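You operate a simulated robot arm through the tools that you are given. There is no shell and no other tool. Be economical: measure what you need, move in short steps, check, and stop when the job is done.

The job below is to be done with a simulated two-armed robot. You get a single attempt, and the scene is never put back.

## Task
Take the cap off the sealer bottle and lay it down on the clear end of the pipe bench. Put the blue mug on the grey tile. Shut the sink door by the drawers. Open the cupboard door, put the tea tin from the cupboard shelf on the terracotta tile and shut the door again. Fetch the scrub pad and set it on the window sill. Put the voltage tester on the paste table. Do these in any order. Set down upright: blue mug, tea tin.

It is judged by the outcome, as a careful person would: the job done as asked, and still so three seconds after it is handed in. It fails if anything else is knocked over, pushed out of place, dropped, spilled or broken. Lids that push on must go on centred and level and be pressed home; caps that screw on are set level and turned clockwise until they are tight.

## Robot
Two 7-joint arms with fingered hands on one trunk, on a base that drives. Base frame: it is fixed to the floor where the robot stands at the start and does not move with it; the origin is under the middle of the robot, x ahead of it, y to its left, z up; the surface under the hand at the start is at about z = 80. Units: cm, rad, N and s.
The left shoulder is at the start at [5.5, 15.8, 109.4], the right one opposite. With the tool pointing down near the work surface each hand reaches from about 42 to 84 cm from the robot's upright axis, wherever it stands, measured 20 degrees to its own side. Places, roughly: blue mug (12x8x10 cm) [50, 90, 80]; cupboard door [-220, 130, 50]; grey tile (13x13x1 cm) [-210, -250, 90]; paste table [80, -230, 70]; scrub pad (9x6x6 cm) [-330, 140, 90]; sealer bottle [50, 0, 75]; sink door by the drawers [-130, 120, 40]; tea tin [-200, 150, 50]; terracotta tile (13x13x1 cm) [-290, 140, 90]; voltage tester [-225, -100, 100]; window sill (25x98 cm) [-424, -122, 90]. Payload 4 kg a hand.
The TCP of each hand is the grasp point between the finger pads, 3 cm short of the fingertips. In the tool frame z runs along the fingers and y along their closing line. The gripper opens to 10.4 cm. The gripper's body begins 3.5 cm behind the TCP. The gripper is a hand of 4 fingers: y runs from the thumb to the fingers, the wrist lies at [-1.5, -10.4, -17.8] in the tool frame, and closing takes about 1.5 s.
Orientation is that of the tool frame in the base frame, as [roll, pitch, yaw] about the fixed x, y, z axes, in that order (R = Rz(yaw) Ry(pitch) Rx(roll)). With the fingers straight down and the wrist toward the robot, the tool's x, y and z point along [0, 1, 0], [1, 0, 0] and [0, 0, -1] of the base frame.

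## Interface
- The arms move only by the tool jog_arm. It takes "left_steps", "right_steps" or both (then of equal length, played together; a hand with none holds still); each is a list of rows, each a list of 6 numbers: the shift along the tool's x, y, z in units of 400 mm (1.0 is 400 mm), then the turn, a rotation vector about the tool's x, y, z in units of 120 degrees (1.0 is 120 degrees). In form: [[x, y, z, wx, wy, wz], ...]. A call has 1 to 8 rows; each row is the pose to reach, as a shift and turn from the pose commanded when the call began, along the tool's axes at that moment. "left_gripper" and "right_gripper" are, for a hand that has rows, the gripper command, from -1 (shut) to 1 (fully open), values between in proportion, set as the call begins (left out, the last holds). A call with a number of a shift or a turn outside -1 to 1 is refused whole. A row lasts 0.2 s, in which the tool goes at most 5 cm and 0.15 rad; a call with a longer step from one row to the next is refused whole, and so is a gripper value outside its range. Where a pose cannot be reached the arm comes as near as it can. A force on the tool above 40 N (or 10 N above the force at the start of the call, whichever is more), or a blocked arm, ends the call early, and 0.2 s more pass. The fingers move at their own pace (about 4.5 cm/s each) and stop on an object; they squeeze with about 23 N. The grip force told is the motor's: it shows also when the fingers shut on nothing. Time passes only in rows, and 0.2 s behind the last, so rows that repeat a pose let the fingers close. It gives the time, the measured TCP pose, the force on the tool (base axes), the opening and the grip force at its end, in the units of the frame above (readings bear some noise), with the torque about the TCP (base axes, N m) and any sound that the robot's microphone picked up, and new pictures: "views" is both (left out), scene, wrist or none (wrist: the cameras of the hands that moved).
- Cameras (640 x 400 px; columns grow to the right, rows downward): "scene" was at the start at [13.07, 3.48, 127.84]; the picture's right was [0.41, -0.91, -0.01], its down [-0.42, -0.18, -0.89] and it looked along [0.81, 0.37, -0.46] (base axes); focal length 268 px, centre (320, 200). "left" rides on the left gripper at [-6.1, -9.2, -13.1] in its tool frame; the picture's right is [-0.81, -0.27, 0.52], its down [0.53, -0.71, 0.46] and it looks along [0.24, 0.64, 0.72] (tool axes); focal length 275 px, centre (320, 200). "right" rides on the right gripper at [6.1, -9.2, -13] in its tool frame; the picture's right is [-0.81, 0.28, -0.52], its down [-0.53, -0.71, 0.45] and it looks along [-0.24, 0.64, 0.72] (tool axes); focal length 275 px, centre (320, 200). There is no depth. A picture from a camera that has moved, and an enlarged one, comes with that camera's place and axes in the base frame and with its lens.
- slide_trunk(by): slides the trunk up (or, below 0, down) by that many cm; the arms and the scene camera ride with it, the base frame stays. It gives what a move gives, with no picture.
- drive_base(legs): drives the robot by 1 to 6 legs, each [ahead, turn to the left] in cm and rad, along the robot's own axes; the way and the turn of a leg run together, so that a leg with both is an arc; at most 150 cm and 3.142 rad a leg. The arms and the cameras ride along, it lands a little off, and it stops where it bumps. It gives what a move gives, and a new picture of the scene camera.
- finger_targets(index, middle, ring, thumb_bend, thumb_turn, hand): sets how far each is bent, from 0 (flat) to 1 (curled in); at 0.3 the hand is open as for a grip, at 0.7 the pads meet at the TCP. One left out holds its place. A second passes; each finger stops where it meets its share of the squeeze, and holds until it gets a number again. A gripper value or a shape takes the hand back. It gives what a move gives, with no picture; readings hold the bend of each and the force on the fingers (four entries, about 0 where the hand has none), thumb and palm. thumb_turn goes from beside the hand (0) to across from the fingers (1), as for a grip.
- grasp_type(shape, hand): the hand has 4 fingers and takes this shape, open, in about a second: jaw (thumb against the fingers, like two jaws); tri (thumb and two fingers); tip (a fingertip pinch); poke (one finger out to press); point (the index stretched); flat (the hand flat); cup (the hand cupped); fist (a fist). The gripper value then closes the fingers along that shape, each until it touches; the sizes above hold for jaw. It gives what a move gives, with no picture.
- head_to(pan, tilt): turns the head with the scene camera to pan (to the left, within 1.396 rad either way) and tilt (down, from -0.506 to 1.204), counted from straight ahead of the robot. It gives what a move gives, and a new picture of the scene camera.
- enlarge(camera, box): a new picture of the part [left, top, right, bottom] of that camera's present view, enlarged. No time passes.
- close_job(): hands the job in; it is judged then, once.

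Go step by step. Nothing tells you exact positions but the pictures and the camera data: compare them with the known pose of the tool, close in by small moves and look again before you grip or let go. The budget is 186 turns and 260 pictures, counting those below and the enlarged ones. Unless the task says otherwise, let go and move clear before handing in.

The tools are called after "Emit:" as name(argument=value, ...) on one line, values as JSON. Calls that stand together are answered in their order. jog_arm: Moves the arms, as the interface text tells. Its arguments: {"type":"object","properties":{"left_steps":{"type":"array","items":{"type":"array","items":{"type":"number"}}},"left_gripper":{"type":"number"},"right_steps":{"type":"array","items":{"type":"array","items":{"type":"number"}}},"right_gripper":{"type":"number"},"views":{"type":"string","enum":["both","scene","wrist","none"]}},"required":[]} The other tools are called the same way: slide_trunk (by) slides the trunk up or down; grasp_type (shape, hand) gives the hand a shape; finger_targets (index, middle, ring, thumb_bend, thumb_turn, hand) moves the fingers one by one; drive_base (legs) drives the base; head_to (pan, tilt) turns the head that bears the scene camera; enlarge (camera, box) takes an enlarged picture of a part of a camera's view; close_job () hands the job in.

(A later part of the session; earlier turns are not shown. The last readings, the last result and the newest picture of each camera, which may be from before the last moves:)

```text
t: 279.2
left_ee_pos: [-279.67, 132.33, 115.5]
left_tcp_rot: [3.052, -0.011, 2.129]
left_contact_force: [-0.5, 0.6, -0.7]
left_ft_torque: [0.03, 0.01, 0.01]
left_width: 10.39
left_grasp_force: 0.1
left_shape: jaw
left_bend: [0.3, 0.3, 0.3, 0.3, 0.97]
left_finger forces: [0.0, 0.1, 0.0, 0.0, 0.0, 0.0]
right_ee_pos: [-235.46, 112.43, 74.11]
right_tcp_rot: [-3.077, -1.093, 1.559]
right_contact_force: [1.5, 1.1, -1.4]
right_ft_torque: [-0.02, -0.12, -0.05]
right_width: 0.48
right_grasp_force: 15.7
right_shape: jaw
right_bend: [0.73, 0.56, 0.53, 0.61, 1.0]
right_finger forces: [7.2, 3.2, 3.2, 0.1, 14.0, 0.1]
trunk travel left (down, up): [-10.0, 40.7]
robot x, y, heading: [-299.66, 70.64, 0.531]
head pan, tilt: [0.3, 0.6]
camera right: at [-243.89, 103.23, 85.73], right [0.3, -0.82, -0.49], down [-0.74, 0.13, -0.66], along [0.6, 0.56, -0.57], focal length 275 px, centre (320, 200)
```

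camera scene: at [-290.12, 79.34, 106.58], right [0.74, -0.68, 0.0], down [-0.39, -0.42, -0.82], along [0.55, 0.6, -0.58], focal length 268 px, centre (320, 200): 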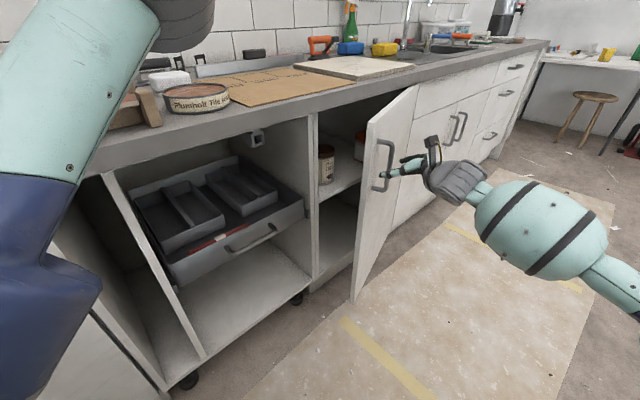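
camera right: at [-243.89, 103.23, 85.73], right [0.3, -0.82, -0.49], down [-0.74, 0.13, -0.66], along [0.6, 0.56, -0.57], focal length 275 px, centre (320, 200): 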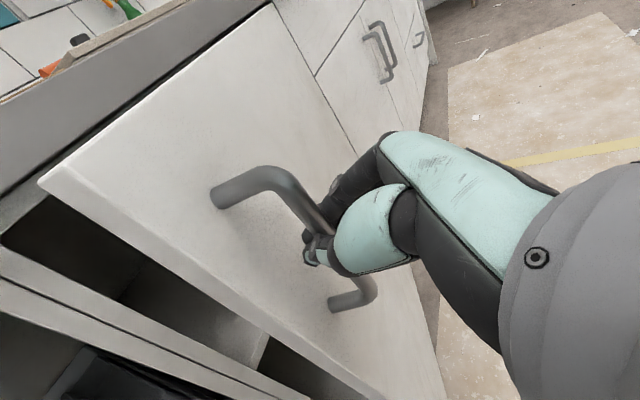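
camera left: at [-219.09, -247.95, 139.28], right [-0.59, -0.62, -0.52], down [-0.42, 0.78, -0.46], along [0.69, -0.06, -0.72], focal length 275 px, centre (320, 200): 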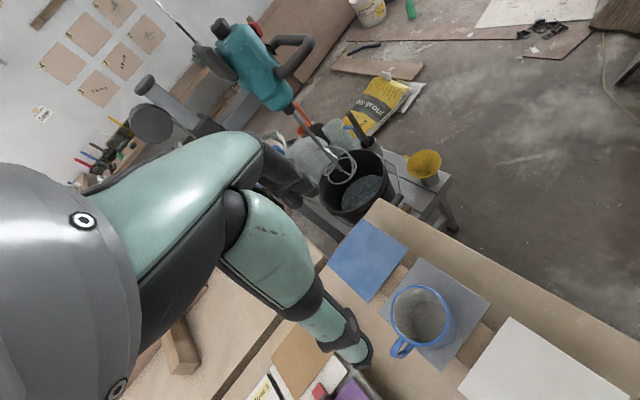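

The bar is gripped. I pull along the arc to about 55°, turning the hand slightly with the door.

Emit:
jog_arm(right_steps=[[-0.0485, 0.05, -0.096, 0.02, -0.001, -0.011], [-0.095, 0.111, -0.1875, 0.045, -0.002, -0.024], [-0.138, 0.182, -0.275, 0.07, -0.003, -0.037], [-0.177, 0.263, -0.355, 0.095, -0.004, -0.05], [-0.211, 0.355, -0.4275, 0.12, -0.005, -0.063], [-0.24, 0.4525, -0.49, 0.148, -0.006, -0.078]], views="both")

```text
t: 280.6
left_ee_pos: [-280.3, 132.25, 116.07]
left_tcp_rot: [3.031, -0.027, 2.145]
left_contact_force: [0.0, -0.9, 0.0]
left_ft_torque: [0.05, -0.01, 0.05]
left_width: 10.38
left_grasp_force: 0.1
left_shape: jaw
left_bend: [0.3, 0.3, 0.3, 0.3, 0.97]
left_finger forces: [0.0, 0.0, 0.0, 0.1, 0.1, 0.0]
right_ee_pos: [-220.11, 92.86, 72.51]
right_tcp_rot: [-3.076, -1.015, 1.943]
right_contact_force: [30.5, 45.8, -22.3]
right_ft_torque: [-0.24, 0.65, 0.89]
right_width: 0.85
right_grasp_force: 23.3
right_shape: jaw
right_bend: [0.73, 0.56, 0.4, 0.73, 1.0]
right_finger forces: [40.1, 11.1, 3.8, 0.0, 5.3, 0.0]
right hand out of reach, approached as far as the arm can: row 6
trunk travel left (down, up): [-10.0, 40.7]
robot x, y, heading: [-300.27, 70.91, 0.531]
head pan, tilt: [0.3, 0.6]
stopped in row 6 (right hand): the force on the tool passed its limit at 49 N (the readings are from after the stop); the commanded pose is now the measured one
camera scene: at [-289.52, 79.59, 106.47], right [0.74, -0.67, -0.01], down [-0.4, -0.43, -0.81], along [0.55, 0.6, -0.58], focal length 268 px, centre (320, 200)
camera right: at [-224.72, 82.03, 84.86], right [0.6, -0.68, -0.43], down [-0.71, -0.21, -0.67], along [0.37, 0.7, -0.61], focal length 275 px, centre (320, 200)
```

scene: 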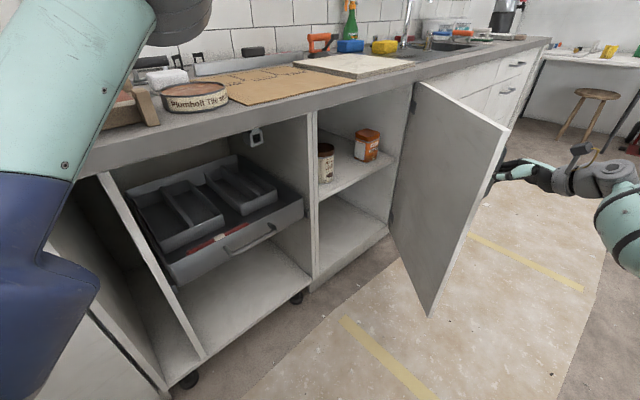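
right: 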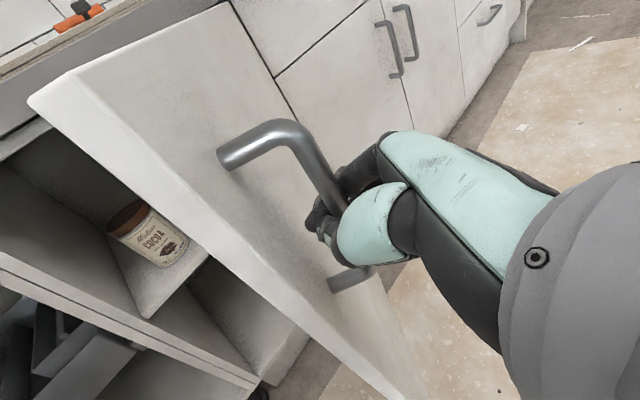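

The door stands about 60° open; inside are a cocoa tin and an orange tin at the back right, presumably the tea. I release the handle and back off.

Emit:
jog_arm(right_steps=[[0, 0, 0, 0, 0, 0], [0, 0, 0, 0, 0, 0], [0, 0, 0, 0, 0, 0], [0, 0, 0, 0, 0, 0], [0, 0, -0.06, 0, 0, 0], [0, 0, -0.14, 0, 0, 0], [0, 0, -0.22, 0, 0, 0]], right_gripper=0.6, views="wrist")

Emit:
enlarge(camera="scene", box=[280, 80, 520, 230])

```text
t: 282.2
left_ee_pos: [-280.91, 131.96, 116.3]
left_tcp_rot: [3.026, -0.024, 2.142]
left_contact_force: [-0.1, -0.2, -0.1]
left_ft_torque: [-0.05, 0.01, 0.03]
left_width: 10.4
left_grasp_force: 0.1
left_shape: jaw
left_bend: [0.3, 0.3, 0.3, 0.3, 0.97]
left_finger forces: [0.0, 0.1, 0.0, 0.0, 0.0, 0.0]
right_ee_pos: [-217.46, 84.77, 77.12]
right_tcp_rot: [-3.086, -1.02, 1.945]
right_contact_force: [0.0, -0.7, -0.4]
right_ft_torque: [0.01, 0.03, 0.0]
right_width: 8.32
right_grasp_force: 0.0
right_shape: jaw
right_bend: [0.27, 0.34, 0.32, 0.5, 0.99]
right_finger forces: [0.1, 0.0, 0.0, 0.0, 0.0, 0.0]
right hand out of reach, approached as far as the arm can: row 7
trunk travel left (down, up): [-10.0, 40.7]
robot x, y, heading: [-299.96, 70.86, 0.533]
head pan, tilt: [0.3, 0.6]
camera right: at [-222.28, 73.87, 89.27], right [0.6, -0.68, -0.43], down [-0.71, -0.2, -0.67], along [0.37, 0.7, -0.6], focal length 275 px, centre (320, 200)
```

right: 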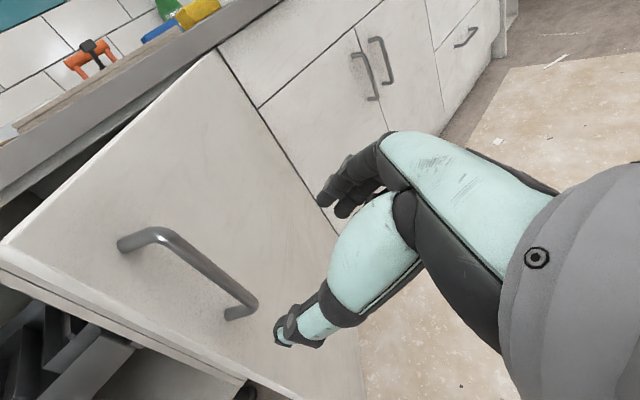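

```text
2.67 times, centred on (400, 155) of scene
camera zoom: at [-290.07, 79.19, 106.59], right [0.74, -0.68, -0.01], down [-0.39, -0.42, -0.82], along [0.55, 0.61, -0.58], focal length 714 px, centre (107, 320)
```

zoom: 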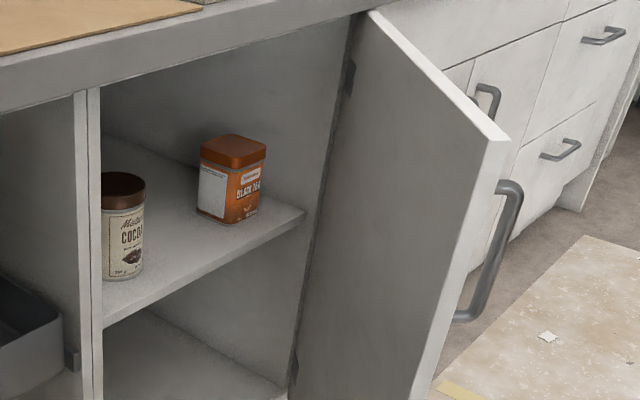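

The tea tin ("BLACK TEA", about 8×7×12 cm) stands at about [-202, 146] on a shelf at z ≈ 52.5. The door must open wider, so I bring the closed hand around to the west of the door's free edge to push it from inside.

Emit:
jog_arm(right_steps=[[0.017, -0.091, 0.047, -0.023, 0.001, 0.014], [0.034, -0.183, 0.094, -0.046, 0.002, 0.028], [0.051, -0.274, 0.14, -0.07, 0.002, 0.043], [0.069, -0.366, 0.187, -0.093, 0.003, 0.057], [0.086, -0.457, 0.234, -0.116, 0.004, 0.071], [0.103, -0.549, 0.281, -0.14, 0.005, 0.086], [0.12, -0.64, 0.3275, -0.163, 0.0055, 0.1]], right_gripper=-1, views="both")

```text
t: 283.8
left_ee_pos: [-281.0, 131.95, 116.13]
left_tcp_rot: [3.025, -0.024, 2.143]
left_contact_force: [-0.2, -0.4, 1.0]
left_ft_torque: [-0.01, 0.04, 0.01]
left_width: 10.38
left_grasp_force: 0.0
left_shape: jaw
left_bend: [0.3, 0.3, 0.3, 0.3, 0.97]
left_finger forces: [0.0, 0.1, 0.1, 0.1, 0.1, 0.1]
right_ee_pos: [-246.93, 86.75, 75.39]
right_tcp_rot: [-3.093, -1.021, 1.548]
right_contact_force: [0.8, -0.1, -0.8]
right_ft_torque: [0.02, 0.0, -0.02]
right_width: 0.0
right_grasp_force: 23.4
right_shape: jaw
right_bend: [0.7, 0.7, 0.7, 0.47, 1.0]
right_finger forces: [0.0, 0.1, 0.0, 0.0, 0.0, 0.0]
trunk travel left (down, up): [-10.0, 40.7]
robot x, y, heading: [-300.18, 70.6, 0.531]
head pan, tilt: [0.3, 0.6]
camera scene: at [-290.17, 79.27, 106.59], right [0.74, -0.67, 0.0], down [-0.39, -0.42, -0.82], along [0.55, 0.6, -0.58], focal length 268 px, centre (320, 200)
camera right: at [-255.58, 78.52, 87.5], right [0.28, -0.86, -0.43], down [-0.73, 0.1, -0.67], along [0.62, 0.5, -0.6], focal length 275 px, centre (320, 200)
```

scene: 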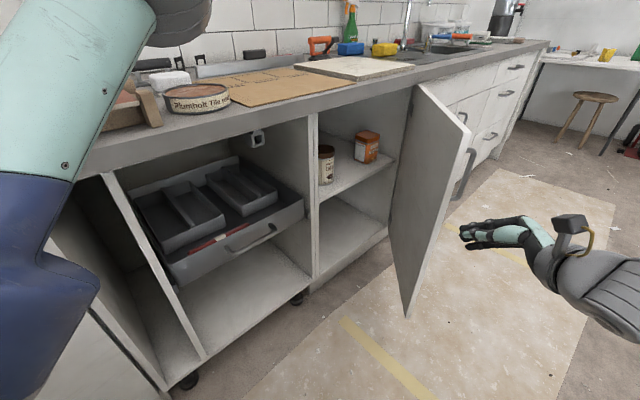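
right: 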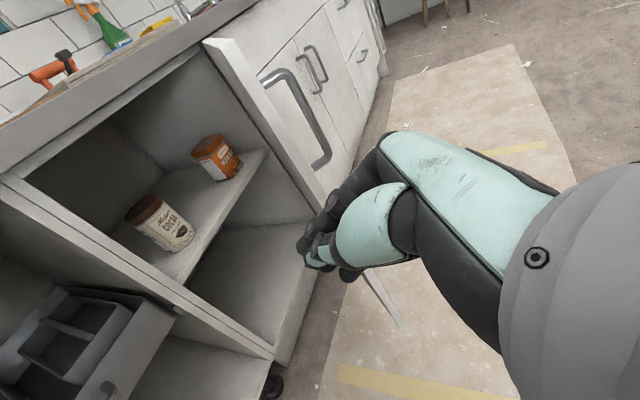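

I move in beside the edge and start pushing east.

Emit:
jog_arm(right_steps=[[0.061, 0.002, 0.099, 0, 0, 0], [0.122, 0.005, 0.2, 0, 0, 0], [0.183, 0.007, 0.298, 0, 0, 0], [0.183, 0.1, 0.293, 0, 0, 0], [0.182, 0.195, 0.288, 0, 0, 0], [0.181, 0.29, 0.282, 0, 0, 0], [0.18, 0.38, 0.277, 0, 0, 0]], views="both")

```text
t: 285.5
left_ee_pos: [-282.34, 131.63, 117.06]
left_tcp_rot: [3.001, -0.036, 2.157]
left_contact_force: [0.5, -0.7, -0.3]
left_ft_torque: [0.0, -0.02, -0.03]
left_width: 10.41
left_grasp_force: 0.1
left_shape: jaw
left_bend: [0.3, 0.3, 0.3, 0.3, 0.97]
left_finger forces: [0.0, 0.0, 0.0, 0.0, 0.1, 0.0]
right_ee_pos: [-233.47, 99.6, 76.2]
right_tcp_rot: [-3.099, -1.021, 1.563]
right_contact_force: [-0.2, -0.7, 0.1]
right_ft_torque: [0.02, 0.01, 0.03]
right_width: 0.0
right_grasp_force: 22.9
right_shape: jaw
right_bend: [0.7, 0.7, 0.7, 0.49, 1.0]
right_finger forces: [0.0, 0.1, 0.0, 0.0, 0.0, 0.1]
trunk travel left (down, up): [-10.0, 40.7]
robot x, y, heading: [-299.75, 70.52, 0.527]
head pan, tilt: [0.3, 0.6]
stopped in row 7 (right hand): the force on the tool passed its limit at 79 N (the readings are from after the stop); the commanded pose is now the measured one
camera scene: at [-290.26, 79.2, 106.61], right [0.74, -0.68, 0.0], down [-0.39, -0.42, -0.82], along [0.55, 0.61, -0.57], focal length 268 px, centre (320, 200)
camera right: at [-242.14, 91.42, 88.38], right [0.29, -0.86, -0.43], down [-0.73, 0.09, -0.68], along [0.62, 0.51, -0.6], focal length 275 px, centre (320, 200)
```

scene: 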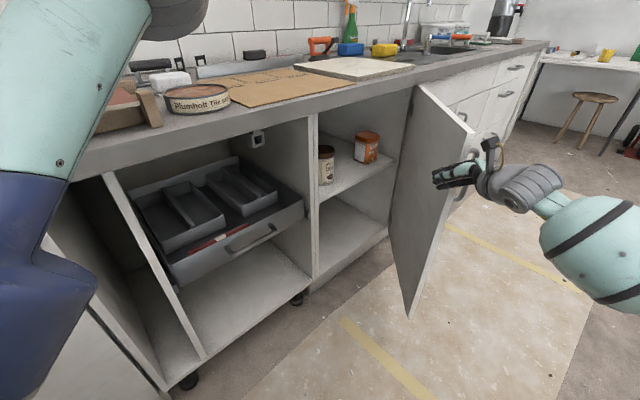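
right: 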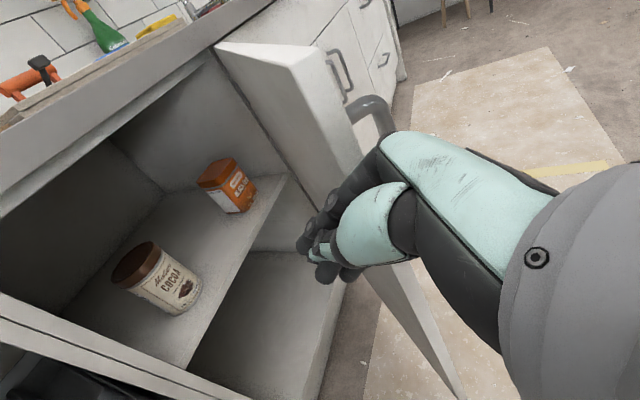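

The knuckles met the edge end-on. I back off, reach deeper behind the edge, and push along the door's arc.

Emit:
jog_arm(right_steps=[[0, -0.0875, 0, 0, 0, 0], [0.054, -0.086, 0.09, 0, 0, 0], [0.1085, -0.0835, 0.1815, 0, 0, 0], [0.077, 0.009, 0.126, 0, 0, 0], [0.045, 0.1015, 0.07, 0, 0, 0], [0.014, 0.194, 0.014, 0, 0, 0], [-0.0175, 0.2865, -0.0425, 0, 0, 0]], views="both")

```text
t: 287.1
left_ee_pos: [-282.14, 131.73, 116.98]
left_tcp_rot: [3.004, -0.037, 2.157]
left_contact_force: [-0.6, 0.3, 0.2]
left_ft_torque: [0.0, 0.03, 0.01]
left_width: 10.39
left_grasp_force: 0.1
left_shape: jaw
left_bend: [0.3, 0.3, 0.3, 0.3, 0.97]
left_finger forces: [0.0, 0.0, 0.1, 0.0, 0.1, 0.0]
right_ee_pos: [-221.4, 98.17, 75.85]
right_tcp_rot: [-3.101, -1.02, 1.562]
right_contact_force: [0.3, 1.2, 0.8]
right_ft_torque: [0.0, 0.02, -0.01]
right_width: 0.01
right_grasp_force: 23.2
right_shape: jaw
right_bend: [0.7, 0.7, 0.7, 0.49, 1.0]
right_finger forces: [0.0, 0.0, 0.0, 0.0, 0.0, 0.0]
trunk travel left (down, up): [-10.0, 40.7]
robot x, y, heading: [-299.65, 71.01, 0.528]
head pan, tilt: [0.3, 0.6]
camera scene: at [-290.07, 79.26, 106.58], right [0.74, -0.68, 0.0], down [-0.39, -0.42, -0.82], along [0.55, 0.6, -0.58], focal length 268 px, centre (320, 200)
camera right: at [-230.06, 89.81, 88.04], right [0.29, -0.86, -0.43], down [-0.73, 0.09, -0.68], along [0.62, 0.51, -0.6], focal length 275 px, centre (320, 200)
```

scene: 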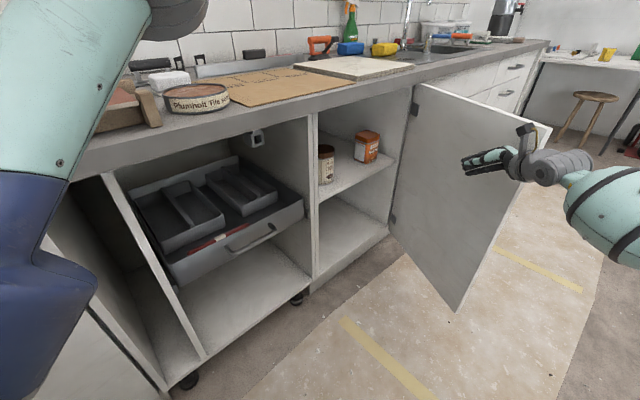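
right: 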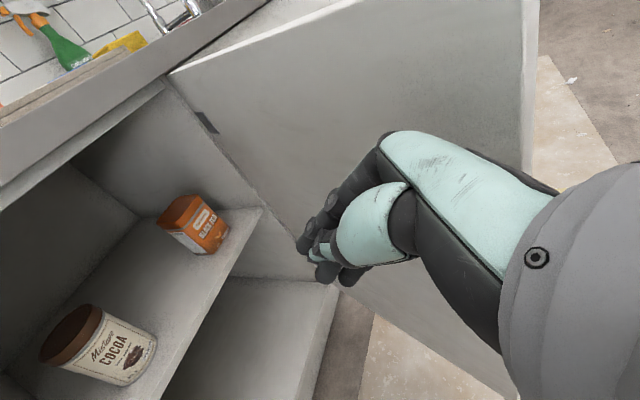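

The door is about 70° open. I push a little more.

Emit:
jog_arm(right_steps=[[-0.03, 0.07, -0.053, 0, 0, 0], [-0.06, 0.14, -0.106, 0, 0, 0], [-0.0915, 0.206, -0.16, 0, 0, 0], [-0.1, 0.29, -0.18, 0, 0, 0], [-0.11, 0.37, -0.2, 0, 0, 0]], views="scene")

```text
t: 288.3
left_ee_pos: [-282.27, 131.74, 116.96]
left_tcp_rot: [3.001, -0.035, 2.157]
left_contact_force: [0.0, 0.1, -0.1]
left_ft_torque: [0.01, -0.02, -0.03]
left_width: 10.39
left_grasp_force: 0.1
left_shape: jaw
left_bend: [0.3, 0.3, 0.3, 0.3, 0.97]
left_finger forces: [0.0, 0.0, 0.1, 0.1, 0.1, 0.0]
right_ee_pos: [-211.3, 90.46, 76.14]
right_tcp_rot: [-3.096, -1.021, 1.561]
right_contact_force: [0.6, -0.2, -0.4]
right_ft_torque: [0.02, 0.01, 0.02]
right_width: 0.0
right_grasp_force: 22.5
right_shape: jaw
right_bend: [0.7, 0.7, 0.7, 0.49, 1.0]
right_finger forces: [0.0, 0.0, 0.1, 0.0, 0.0, 0.0]
right hand out of reach, approached as far as the arm can: row 4, 5
trunk travel left (down, up): [-10.0, 40.7]
robot x, y, heading: [-299.78, 70.66, 0.525]
head pan, tilt: [0.3, 0.6]
camera scene: at [-290.12, 79.26, 106.58], right [0.74, -0.68, 0.0], down [-0.39, -0.42, -0.82], along [0.55, 0.6, -0.58], focal length 268 px, centre (320, 200)
```

scene: 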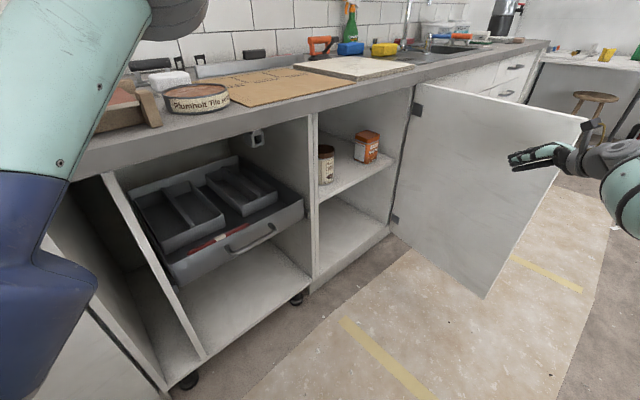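

The door is open about 83°. I pull the hand back west and drive the base closer to the open cupboard.

Emit:
jog_arm(right_steps=[[0.012, -0.11, 0.026, 0, 0, 0], [0.025, -0.22, 0.052, 0, 0, 0], [0.038, -0.33, 0.078, 0, 0, 0], [0.05, -0.44, 0.105, 0, 0, 0], [0.063, -0.55, 0.13, 0, 0, 0], [0.077, -0.665, 0.158, 0, 0, 0]], right_gripper=1, views="none")

Emit:
drive_base(legs=[[0, -0.19], [39, 0], [0, 0.19]])

Emit:
enlarge(camera="right", box=[0, 0, 640, 400])

```text
t: 289.7
left_ee_pos: [-282.3, 131.74, 116.81]
left_tcp_rot: [3.001, -0.038, 2.157]
left_contact_force: [0.4, 0.1, -0.4]
left_ft_torque: [0.0, 0.01, 0.02]
left_width: 10.42
left_grasp_force: 0.2
left_shape: jaw
left_bend: [0.3, 0.3, 0.3, 0.3, 0.97]
left_finger forces: [0.0, 0.0, 0.0, 0.0, 0.0, 0.0]
right_ee_pos: [-238.85, 96.27, 76.47]
right_tcp_rot: [-3.099, -1.02, 1.56]
right_contact_force: [-0.2, 0.6, 0.5]
right_ft_torque: [0.0, 0.03, -0.02]
right_width: 10.38
right_grasp_force: 0.1
right_shape: jaw
right_bend: [0.3, 0.3, 0.3, 0.3, 0.98]
right_finger forces: [0.0, 0.0, 0.0, 0.1, 0.0, 0.1]
trunk travel left (down, up): [-10.0, 40.7]
robot x, y, heading: [-299.92, 70.93, 0.53]
head pan, tilt: [0.3, 0.6]
```

```text
t: 293.9
left_ee_pos: [-243.79, 144.38, 116.68]
left_tcp_rot: [3.014, -0.022, 2.133]
left_contact_force: [-0.6, 0.5, 0.1]
left_ft_torque: [0.01, -0.01, -0.02]
left_width: 10.39
left_grasp_force: 0.1
left_shape: jaw
left_bend: [0.3, 0.3, 0.3, 0.3, 0.97]
left_finger forces: [0.0, 0.0, 0.0, 0.1, 0.0, 0.0]
right_ee_pos: [-200.9, 109.02, 76.44]
right_tcp_rot: [-3.1, -1.019, 1.556]
right_contact_force: [0.4, -0.1, -0.2]
right_ft_torque: [-0.01, -0.05, -0.03]
right_width: 10.37
right_grasp_force: 0.0
right_shape: jaw
right_bend: [0.3, 0.3, 0.3, 0.3, 0.98]
right_finger forces: [0.0, 0.0, 0.0, 0.0, 0.0, 0.0]
trunk travel left (down, up): [-10.0, 40.7]
robot x, y, heading: [-261.56, 83.6, 0.519]
head pan, tilt: [0.3, 0.6]
camera scene: at [-252.15, 92.06, 106.59], right [0.73, -0.68, 0.0], down [-0.39, -0.42, -0.82], along [0.56, 0.6, -0.58], focal length 268 px, centre (320, 200)
```

scene: 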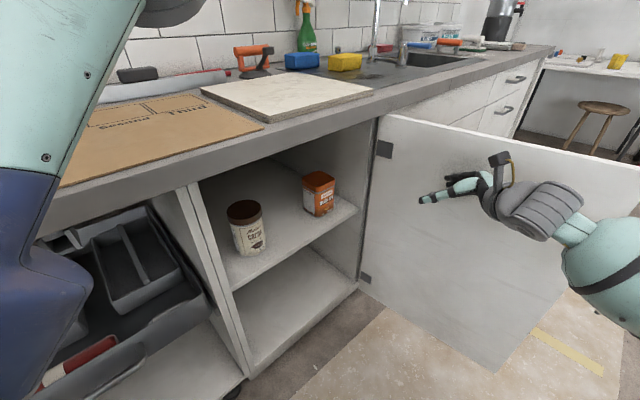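

```text
1.00 times, centred on (320, 200) of right (not enlarged: the box is as wide or as high as the picture)
camera zoom: at [-209.63, 100.77, 88.64], right [0.28, -0.86, -0.43], down [-0.73, 0.1, -0.68], along [0.62, 0.5, -0.6], focal length 275 px, centre (320, 200)
```

zoom: 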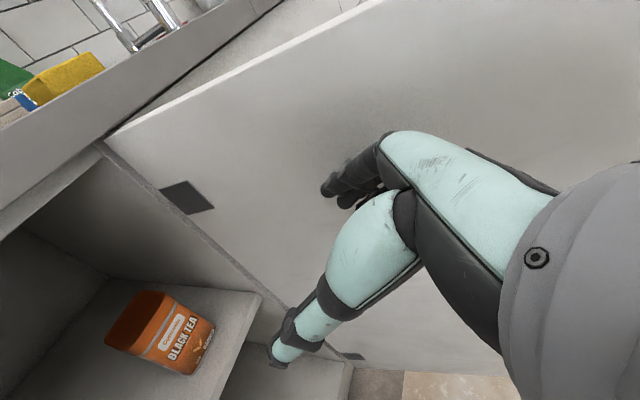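

The tin's centre comes out near [-205.3, 143], base z ≈ 55. I bring the open hand in front of it.

Emit:
jog_arm(right_steps=[[-0.03, -0.05, 0.1, 0, 0, 0], [-0.06, -0.099, 0.2, 0, 0, 0], [-0.09, -0.099, 0.3, 0, 0, 0], [-0.1225, -0.099, 0.4, 0, 0, 0], [-0.06, -0.096, 0.5, 0, 0, 0], [0.0, -0.093, 0.58, 0, 0, 0]], views="both")

```text
t: 295.5
left_ee_pos: [-246.44, 142.57, 118.32]
left_tcp_rot: [2.978, -0.036, 2.144]
left_contact_force: [1.0, -1.6, 0.5]
left_ft_torque: [0.02, 0.0, 0.03]
left_width: 10.4
left_grasp_force: 0.0
left_shape: jaw
left_bend: [0.3, 0.3, 0.3, 0.3, 0.98]
left_finger forces: [0.0, 0.0, 0.1, 0.0, 0.1, 0.0]
right_ee_pos: [-208.32, 130.5, 71.52]
right_tcp_rot: [-3.021, -1.152, 1.506]
right_contact_force: [0.0, -0.3, -1.1]
right_ft_torque: [0.03, 0.03, 0.01]
right_width: 10.39
right_grasp_force: 0.1
right_shape: jaw
right_bend: [0.3, 0.3, 0.3, 0.3, 0.97]
right_finger forces: [0.1, 0.0, 0.1, 0.0, 0.0, 0.0]
right hand out of reach, approached as far as the arm can: row 2, 3, 4, 5
trunk travel left (down, up): [-10.0, 40.7]
robot x, y, heading: [-262.2, 83.55, 0.519]
head pan, tilt: [0.3, 0.6]
stopped in row 6 (right hand): the arm was blocked; the commanded pose is now the measured one
camera scene: at [-252.12, 91.73, 106.63], right [0.73, -0.68, -0.01], down [-0.39, -0.42, -0.82], along [0.56, 0.6, -0.57], focal length 268 px, centre (320, 200)
camera right: at [-216.42, 120.57, 82.82], right [0.28, -0.79, -0.55], down [-0.75, 0.17, -0.64], along [0.59, 0.59, -0.55], focal length 275 px, centre (320, 200)
```

scene: 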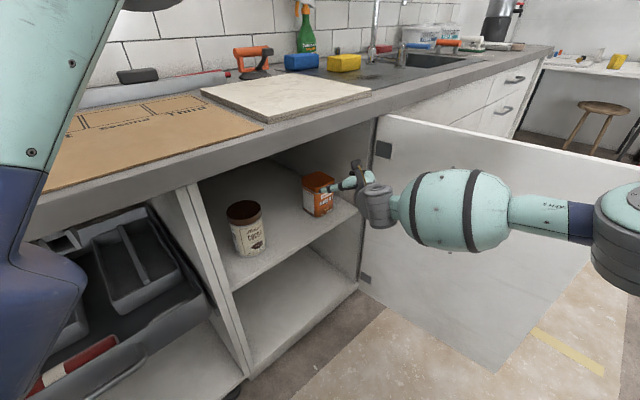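
right: 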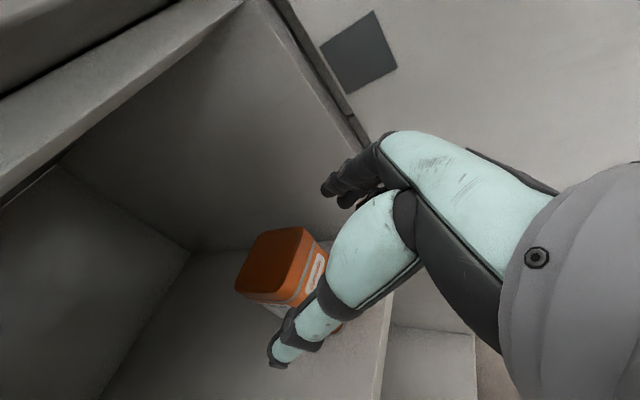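

The arm was at its lower limit there, so I lower the trunk by the last 10 cm.

Emit:
slide_trunk(by=-9.5)

Emit:
enlarge(camera="right", box=[0, 0, 640, 400])

Emit:
enlarge(camera="scene", box=[220, 100, 440, 240])

```text
t: 296.8
left_ee_pos: [-246.34, 143.07, 108.6]
left_tcp_rot: [2.98, -0.032, 2.145]
left_contact_force: [-0.1, 0.0, 1.3]
left_ft_torque: [0.0, -0.02, 0.0]
left_width: 10.43
left_grasp_force: 0.0
left_shape: jaw
left_bend: [0.3, 0.3, 0.3, 0.3, 0.98]
left_finger forces: [0.0, 0.0, 0.0, 0.0, 0.0, 0.0]
right_ee_pos: [-208.15, 130.76, 61.86]
right_tcp_rot: [-3.018, -1.146, 1.502]
right_contact_force: [0.6, 0.0, 0.3]
right_ft_torque: [0.01, -0.02, 0.01]
right_width: 10.37
right_grasp_force: 0.1
right_shape: jaw
right_bend: [0.3, 0.3, 0.3, 0.3, 0.97]
right_finger forces: [0.0, 0.1, 0.0, 0.0, 0.1, 0.0]
trunk travel left (down, up): [-0.5, 50.2]
robot x, y, heading: [-261.66, 83.4, 0.523]
head pan, tilt: [0.3, 0.6]
```

```text
1.00 times, centred on (320, 200) of right (not enlarged: the box is as wide or as high as the picture)
camera zoom: at [-216.4, 120.83, 73.2], right [0.28, -0.79, -0.54], down [-0.75, 0.17, -0.64], along [0.59, 0.59, -0.55], focal length 275 px, centre (320, 200)
```

zoom: 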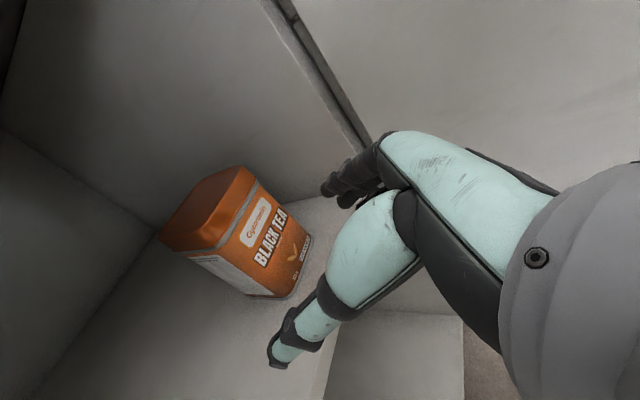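

```text
2.86 times, centred on (330, 170) of scene
camera zoom: at [-252.22, 91.98, 97.21], right [0.73, -0.68, 0.0], down [-0.39, -0.42, -0.82], along [0.56, 0.6, -0.58], focal length 765 px, centre (291, 286)
```

zoom: 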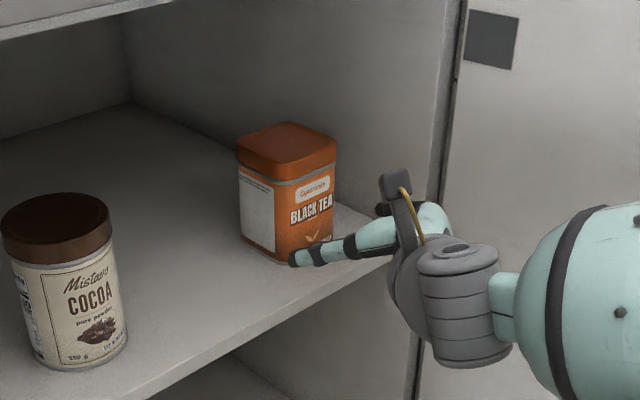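

The tin's front face is at x -210.6 to -204.6, y ≈ 137.3; the hand is centred on it. I advance and close gently.

Emit:
jog_arm(right_steps=[[0.03, 0.024, 0.07, 0, 0, 0], [0.06, 0.024, 0.14, 0, 0, 0], [0.095, 0.024, 0.2, 0, 0, 0]], views="wrist")

```text
t: 297.6
left_ee_pos: [-246.27, 143.01, 108.56]
left_tcp_rot: [2.981, -0.032, 2.144]
left_contact_force: [-0.4, -0.1, 0.2]
left_ft_torque: [0.02, -0.04, -0.01]
left_width: 10.39
left_grasp_force: 0.1
left_shape: jaw
left_bend: [0.3, 0.3, 0.3, 0.3, 0.98]
left_finger forces: [0.0, 0.0, 0.0, 0.0, 0.0, 0.1]
right_ee_pos: [-207.59, 139.75, 61.89]
right_tcp_rot: [-3.019, -1.15, 1.502]
right_contact_force: [-0.2, 0.1, -0.5]
right_ft_torque: [0.0, -0.01, -0.04]
right_width: 10.4
right_grasp_force: 0.2
right_shape: jaw
right_bend: [0.3, 0.3, 0.3, 0.3, 0.97]
right_finger forces: [0.0, 0.0, 0.0, 0.0, 0.0, 0.0]
trunk travel left (down, up): [-0.5, 50.2]
robot x, y, heading: [-261.65, 83.41, 0.519]
head pan, tilt: [0.3, 0.6]
camera right: at [-215.84, 129.86, 73.33], right [0.28, -0.79, -0.54], down [-0.75, 0.17, -0.64], along [0.59, 0.59, -0.55], focal length 275 px, centre (320, 200)
```

right: 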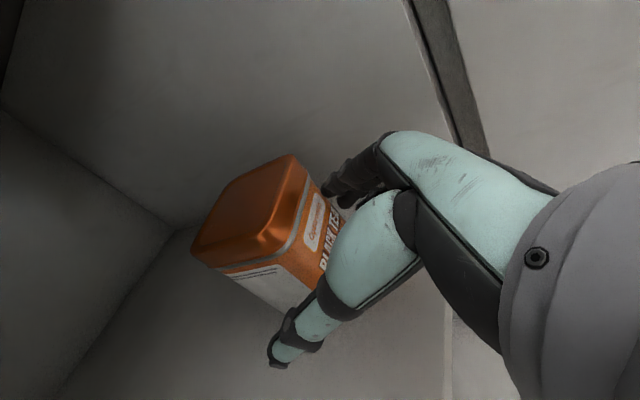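

Emit:
jog_arm(right_steps=[[0.01, 0, 0.025, 0, 0, 0], [0.01, 0, 0.025, 0, 0, 0]], views="none")

Emit:
jog_arm(right_steps=[[0, 0, 0, 0, 0, 0], [0, 0, 0, 0, 0, 0], [0, 0, 0, 0, 0, 0], [0, 0, 0, 0, 0, 0], [0, 0, 0, 0, 0, 0], [0, 0, 0, 0, 0, 0]], right_gripper=-1, views="wrist")

```text
t: 298.2
left_ee_pos: [-246.26, 143.08, 108.59]
left_tcp_rot: [2.983, -0.03, 2.144]
left_contact_force: [-0.4, -0.1, -0.5]
left_ft_torque: [0.0, 0.0, 0.05]
left_width: 10.38
left_grasp_force: 0.0
left_shape: jaw
left_bend: [0.3, 0.3, 0.3, 0.3, 0.98]
left_finger forces: [0.0, 0.1, 0.0, 0.1, 0.1, 0.0]
right_ee_pos: [-207.56, 141.01, 61.87]
right_tcp_rot: [-3.017, -1.148, 1.5]
right_contact_force: [0.3, -0.8, -0.4]
right_ft_torque: [0.0, -0.01, 0.01]
right_width: 10.38
right_grasp_force: 0.1
right_shape: jaw
right_bend: [0.3, 0.3, 0.3, 0.3, 0.97]
right_finger forces: [0.0, 0.0, 0.1, 0.0, 0.0, 0.1]
trunk travel left (down, up): [-0.5, 50.2]
robot x, y, heading: [-262.12, 83.56, 0.521]
head pan, tilt: [0.3, 0.6]
```

```text
t: 299.6
left_ee_pos: [-246.39, 143.11, 108.7]
left_tcp_rot: [2.98, -0.031, 2.145]
left_contact_force: [-0.3, 0.4, 0.1]
left_ft_torque: [-0.06, 0.01, -0.01]
left_width: 10.39
left_grasp_force: 0.2
left_shape: jaw
left_bend: [0.3, 0.3, 0.3, 0.3, 0.98]
left_finger forces: [0.1, 0.1, 0.0, 0.0, 0.1, 0.0]
right_ee_pos: [-207.48, 141.04, 61.88]
right_tcp_rot: [-3.015, -1.151, 1.5]
right_contact_force: [-0.3, 0.1, -0.6]
right_ft_torque: [0.02, 0.02, 0.04]
right_width: 0.9
right_grasp_force: 22.9
right_shape: jaw
right_bend: [0.75, 0.57, 0.45, 0.57, 1.0]
right_finger forces: [0.1, 0.0, 0.0, 0.1, 0.0, 0.0]
trunk travel left (down, up): [-0.5, 50.2]
robot x, y, heading: [-262.07, 83.43, 0.521]
head pan, tilt: [0.3, 0.6]
camera right: at [-215.71, 131.22, 73.2], right [0.28, -0.79, -0.54], down [-0.75, 0.17, -0.64], along [0.59, 0.59, -0.55], focal length 275 px, centre (320, 200)
```

right: 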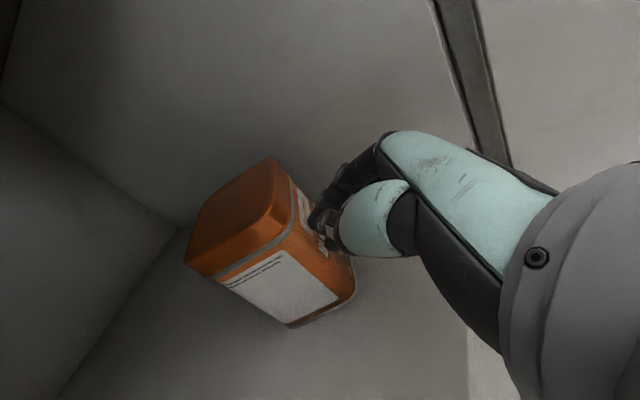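

The fingers closed short of the tin. I open again and look more carefully at the tin's place.

Emit:
jog_arm(right_steps=[[-0.01, 0, -0.025, 0, 0, 0], [-0.01, 0, -0.025, 0, 0, 0], [-0.01, 0, -0.025, 0, 0, 0], [-0.01, 0, -0.025, 0, 0, 0], [-0.01, 0, -0.025, 0, 0, 0], [-0.01, 0, -0.025, 0, 0, 0]], right_gripper=1, views="wrist")

Emit:
enlarge(camera="scene", box=[220, 100, 440, 240])

```text
t: 301.0
left_ee_pos: [-246.39, 142.95, 108.63]
left_tcp_rot: [2.982, -0.032, 2.145]
left_contact_force: [-0.6, 0.4, 0.6]
left_ft_torque: [-0.03, 0.04, -0.01]
left_width: 10.39
left_grasp_force: 0.1
left_shape: jaw
left_bend: [0.3, 0.3, 0.3, 0.3, 0.98]
left_finger forces: [0.0, 0.1, 0.1, 0.0, 0.0, 0.0]
right_ee_pos: [-207.66, 139.63, 61.85]
right_tcp_rot: [-3.018, -1.149, 1.5]
right_contact_force: [1.2, 0.6, 0.6]
right_ft_torque: [-0.01, -0.01, -0.01]
right_width: 10.35
right_grasp_force: 0.1
right_shape: jaw
right_bend: [0.3, 0.3, 0.3, 0.3, 0.98]
right_finger forces: [0.1, 0.0, 0.0, 0.1, 0.1, 0.0]
trunk travel left (down, up): [-0.5, 50.2]
robot x, y, heading: [-262.12, 83.35, 0.521]
head pan, tilt: [0.3, 0.6]
camera right: at [-215.76, 129.86, 73.17], right [0.28, -0.79, -0.54], down [-0.75, 0.17, -0.64], along [0.59, 0.59, -0.55], focal length 275 px, centre (320, 200)
```

right: 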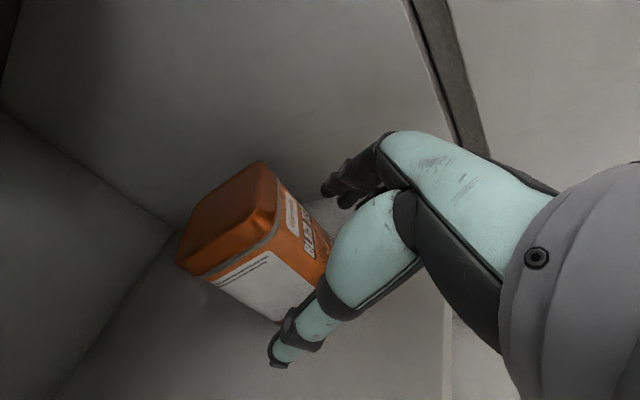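

```text
2.86 times, centred on (330, 170) of scene
camera zoom: at [-252.2, 91.99, 97.2], right [0.73, -0.68, 0.0], down [-0.39, -0.42, -0.82], along [0.56, 0.6, -0.58], focal length 765 px, centre (291, 286)
```

zoom: 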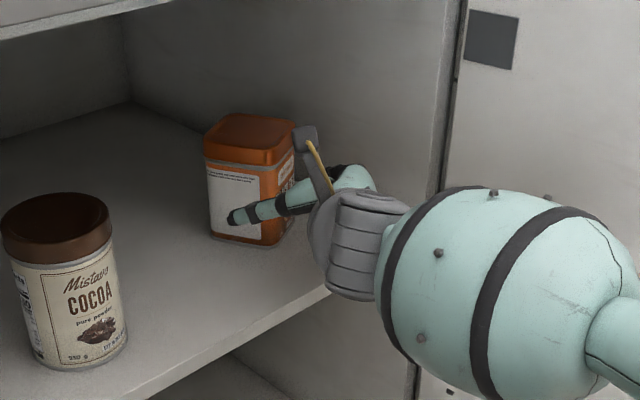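

The tin got turned about 21° and now is centred near [-206.6, 147]. I align the hand with it.

Emit:
jog_arm(right_steps=[[-0.01, 0.03, -0.03, 0.04, -0.002, -0.018], [-0.005, 0.06, -0.02, 0.08, -0.004, -0.036], [0.005, 0.08, -0.005, 0.12, -0.006, -0.054], [0.012, 0.091, 0.015, 0.161, -0.009, -0.072]], views="wrist")

Emit:
enlarge(camera="scene", box=[220, 100, 440, 240])

```text
t: 302.0
left_ee_pos: [-246.37, 143.16, 108.66]
left_tcp_rot: [2.979, -0.03, 2.146]
left_contact_force: [-0.5, -0.4, 0.2]
left_ft_torque: [-0.01, 0.0, 0.03]
left_width: 10.4
left_grasp_force: 0.0
left_shape: jaw
left_bend: [0.3, 0.3, 0.3, 0.3, 0.98]
left_finger forces: [0.0, 0.1, 0.0, 0.0, 0.1, 0.0]
right_ee_pos: [-204.73, 138.68, 62.32]
right_tcp_rot: [-3.005, -1.131, 1.757]
right_contact_force: [0.1, 1.1, 0.5]
right_ft_torque: [0.0, 0.0, -0.02]
right_width: 10.37
right_grasp_force: 0.1
right_shape: jaw
right_bend: [0.3, 0.3, 0.3, 0.3, 0.98]
right_finger forces: [0.1, 0.1, 0.1, 0.0, 0.0, 0.1]
right hand out of reach, approached as far as the arm can: row 2, 3, 4
trunk travel left (down, up): [-0.5, 50.2]
robot x, y, heading: [-262.24, 83.59, 0.518]
head pan, tilt: [0.3, 0.6]
camera right: at [-210.02, 127.34, 73.85], right [0.48, -0.7, -0.53], down [-0.77, -0.05, -0.63], along [0.41, 0.71, -0.56], focal length 275 px, centre (320, 200)
```

right: 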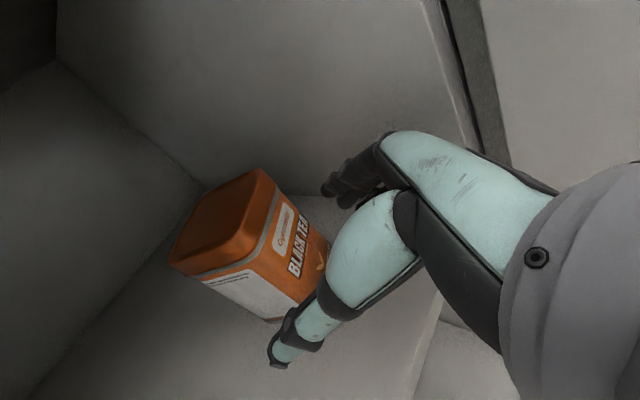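

```text
2.86 times, centred on (330, 170) of scene
camera zoom: at [-252.23, 92.04, 97.2], right [0.73, -0.68, 0.0], down [-0.39, -0.42, -0.82], along [0.56, 0.6, -0.58], focal length 765 px, centre (291, 286)
```

zoom: 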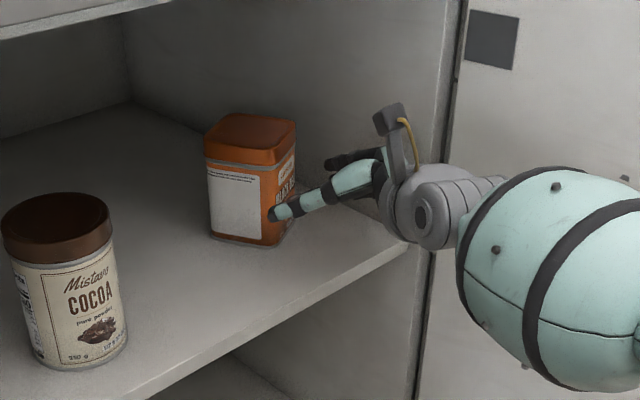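

Now nearly aligned (tin centre ≈ [-205.9, 148]). I advance deeper around the tin.

Emit:
jog_arm(right_steps=[[0.02, 0.04, 0.04, 0, 0, 0], [0.035, 0.045, 0.1, 0, 0, 0], [0.055, 0.045, 0.155, 0, 0, 0], [0.0715, 0.045, 0.2, 0, 0, 0]], views="wrist")

Emit:
enlarge(camera="scene", box=[220, 100, 440, 240])

```text
t: 303.0
left_ee_pos: [-246.37, 143.1, 108.67]
left_tcp_rot: [2.982, -0.033, 2.144]
left_contact_force: [-0.7, 0.8, 0.0]
left_ft_torque: [-0.02, -0.04, -0.02]
left_width: 10.4
left_grasp_force: 0.1
left_shape: jaw
left_bend: [0.3, 0.3, 0.3, 0.3, 0.98]
left_finger forces: [0.0, 0.0, 0.1, 0.0, 0.0, 0.0]
right_ee_pos: [-208.5, 141.51, 61.94]
right_tcp_rot: [-3.01, -1.127, 1.759]
right_contact_force: [0.0, -0.3, -0.5]
right_ft_torque: [0.0, 0.01, -0.02]
right_width: 10.38
right_grasp_force: 0.0
right_shape: jaw
right_bend: [0.3, 0.3, 0.3, 0.3, 0.98]
right_finger forces: [0.1, 0.1, 0.0, 0.0, 0.0, 0.1]
right hand out of reach, approached as far as the arm can: row 1, 2, 3, 4
trunk travel left (down, up): [-0.5, 50.2]
robot x, y, heading: [-261.63, 83.31, 0.518]
head pan, tilt: [0.3, 0.6]
camera right: at [-213.86, 130.11, 73.46], right [0.48, -0.7, -0.53], down [-0.77, -0.05, -0.63], along [0.42, 0.71, -0.56], focal length 275 px, centre (320, 200)
```

right: 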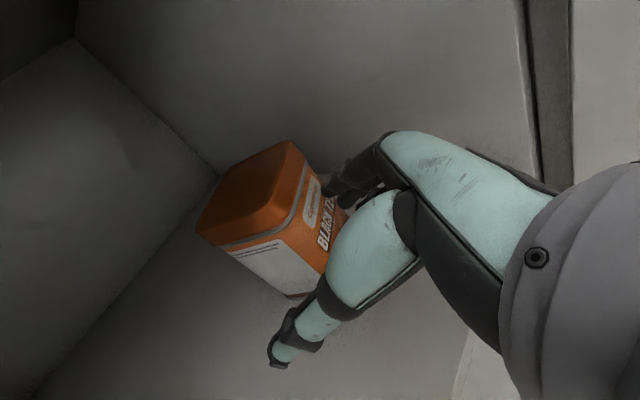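

```text
2.86 times, centred on (330, 170) of scene
camera zoom: at [-252.27, 92.03, 97.21], right [0.73, -0.68, 0.0], down [-0.39, -0.42, -0.82], along [0.56, 0.6, -0.58], focal length 765 px, centre (291, 286)
```

zoom: 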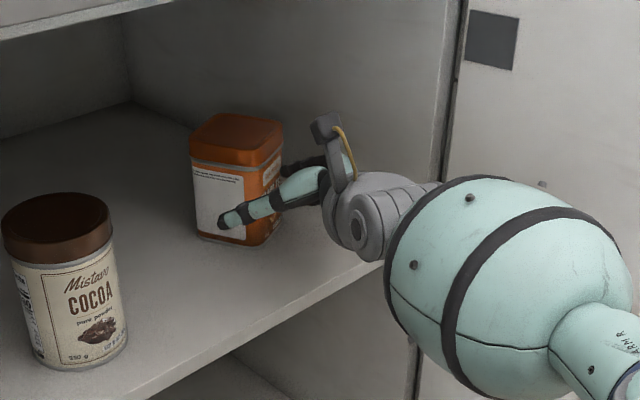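

The arm is at full stretch and nudged the tin. I retract the hand, drive the base 11 cm closer, and look again.

Emit:
jog_arm(right_steps=[[0, 0.01, -0.07, 0, 0, 0], [0, 0.01, -0.14, 0, 0, 0], [-0.02, -0.09, -0.2, 0, 0, 0], [-0.04, -0.19, -0.23, 0, 0, 0], [-0.0425, -0.285, -0.23, 0, 0, 0]], views="none")

Emit:
drive_base(legs=[[11, 0]])

Emit:
enlarge(camera="right", box=[0, 0, 640, 400])

```text
t: 304.2
left_ee_pos: [-246.41, 143.12, 108.69]
left_tcp_rot: [2.982, -0.031, 2.146]
left_contact_force: [-0.2, -0.2, -0.7]
left_ft_torque: [-0.02, 0.03, -0.01]
left_width: 10.4
left_grasp_force: 0.0
left_shape: jaw
left_bend: [0.3, 0.3, 0.3, 0.3, 0.98]
left_finger forces: [0.0, 0.0, 0.1, 0.0, 0.1, 0.0]
right_ee_pos: [-216.82, 128.96, 64.85]
right_tcp_rot: [-3.009, -1.129, 1.757]
right_contact_force: [-0.4, 0.4, 0.0]
right_ft_torque: [-0.01, 0.01, -0.01]
right_width: 10.4
right_grasp_force: 0.1
right_shape: jaw
right_bend: [0.3, 0.3, 0.3, 0.3, 0.98]
right_finger forces: [0.1, 0.0, 0.0, 0.0, 0.1, 0.0]
trunk travel left (down, up): [-0.5, 50.2]
robot x, y, heading: [-261.35, 83.67, 0.519]
head pan, tilt: [0.3, 0.6]
```

```text
t: 305.4
left_ee_pos: [-236.47, 148.72, 108.49]
left_tcp_rot: [2.983, -0.031, 2.143]
left_contact_force: [-0.1, 0.9, -0.1]
left_ft_torque: [-0.02, 0.02, -0.01]
left_width: 10.42
left_grasp_force: 0.0
left_shape: jaw
left_bend: [0.3, 0.3, 0.3, 0.3, 0.98]
left_finger forces: [0.1, 0.0, 0.0, 0.0, 0.0, 0.0]
right_ee_pos: [-207.09, 134.45, 64.7]
right_tcp_rot: [-2.999, -1.129, 1.75]
right_contact_force: [0.3, 0.4, -0.2]
right_ft_torque: [-0.01, 0.0, 0.05]
right_width: 10.39
right_grasp_force: 0.0
right_shape: jaw
right_bend: [0.3, 0.3, 0.3, 0.3, 0.98]
right_finger forces: [0.1, 0.1, 0.1, 0.2, 0.0, 0.0]
trunk travel left (down, up): [-0.5, 50.2]
robot x, y, heading: [-252.38, 89.05, 0.52]
head pan, tilt: [0.3, 0.6]
camera scene: at [-242.5, 97.55, 97.17], right [0.73, -0.68, 0.0], down [-0.4, -0.42, -0.82], along [0.55, 0.6, -0.58], focal length 268 px, centre (320, 200)
```

scene: 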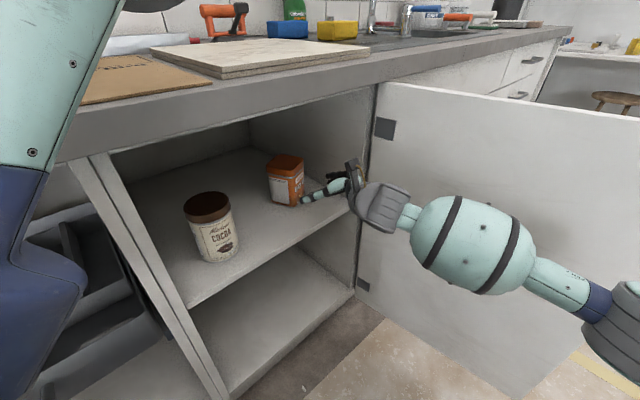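

```text
1.00 times, centred on (320, 200) of right (not enlarged: the box is as wide or as high as the picture)
camera zoom: at [-212.37, 123.03, 76.34], right [0.48, -0.7, -0.53], down [-0.77, -0.05, -0.63], along [0.42, 0.71, -0.57], focal length 275 px, centre (320, 200)
```

zoom: 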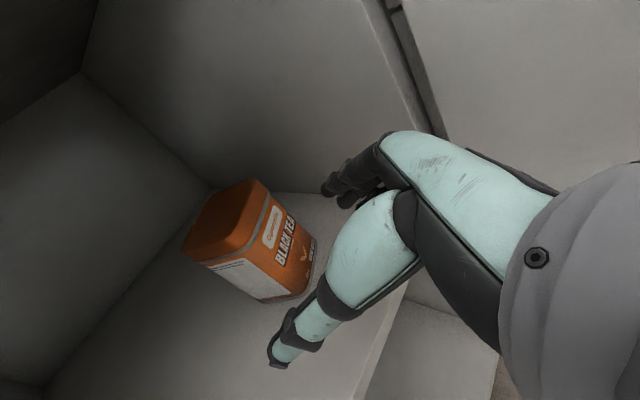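

The tin's front face now runs x -209.8 to -204 at y ≈ 145, nearly square to the front, with its centre near [-206.8, 148]. I align and advance.

Emit:
jog_arm(right_steps=[[-0.01, 0.02, 0.02, -0.039, 0.0025, 0.0185], [-0.01, 0.05, 0.06, -0.078, 0.005, 0.037], [0.01, 0.08, 0.14, -0.078, 0.005, 0.037], [0.03, 0.098, 0.23, -0.078, 0.005, 0.037], [0.05, 0.1075, 0.3125, -0.078, 0.005, 0.037]], views="both")

```text
t: 306.6
left_ee_pos: [-237.87, 148.28, 109.17]
left_tcp_rot: [2.96, -0.039, 2.157]
left_contact_force: [0.3, 0.4, 0.1]
left_ft_torque: [-0.01, 0.02, 0.04]
left_width: 10.4
left_grasp_force: 0.0
left_shape: jaw
left_bend: [0.3, 0.3, 0.3, 0.3, 0.97]
left_finger forces: [0.0, 0.0, 0.0, 0.1, 0.0, 0.0]
right_ee_pos: [-207.59, 146.96, 61.83]
right_tcp_rot: [-3.03, -1.135, 1.598]
right_contact_force: [0.7, 0.4, 0.6]
right_ft_torque: [0.0, -0.03, -0.02]
right_width: 10.39
right_grasp_force: 0.0
right_shape: jaw
right_bend: [0.3, 0.3, 0.3, 0.3, 0.97]
right_finger forces: [0.0, 0.0, 0.1, 0.0, 0.1, 0.0]
trunk travel left (down, up): [-0.5, 50.2]
robot x, y, heading: [-252.72, 89.55, 0.519]
head pan, tilt: [0.3, 0.6]
camera scene: at [-242.68, 97.5, 97.2], right [0.73, -0.68, 0.0], down [-0.39, -0.42, -0.82], along [0.56, 0.6, -0.58], focal length 268 px, centre (320, 200)
camera right: at [-214.87, 136.52, 73.25], right [0.35, -0.77, -0.53], down [-0.76, 0.09, -0.64], along [0.54, 0.63, -0.55], focal length 275 px, centre (320, 200)
```

scene: 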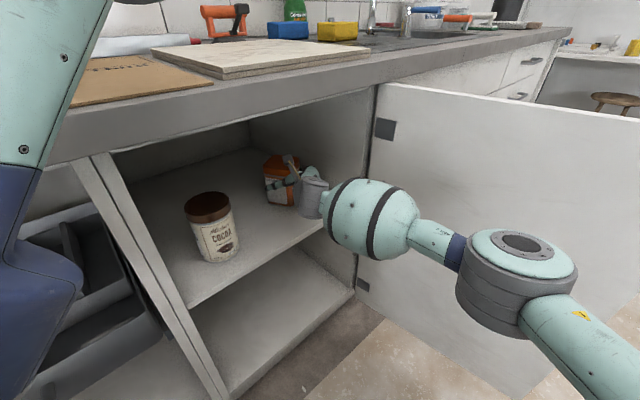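
right: 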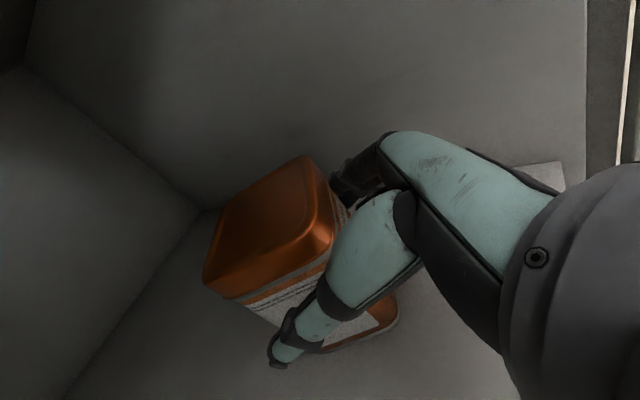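

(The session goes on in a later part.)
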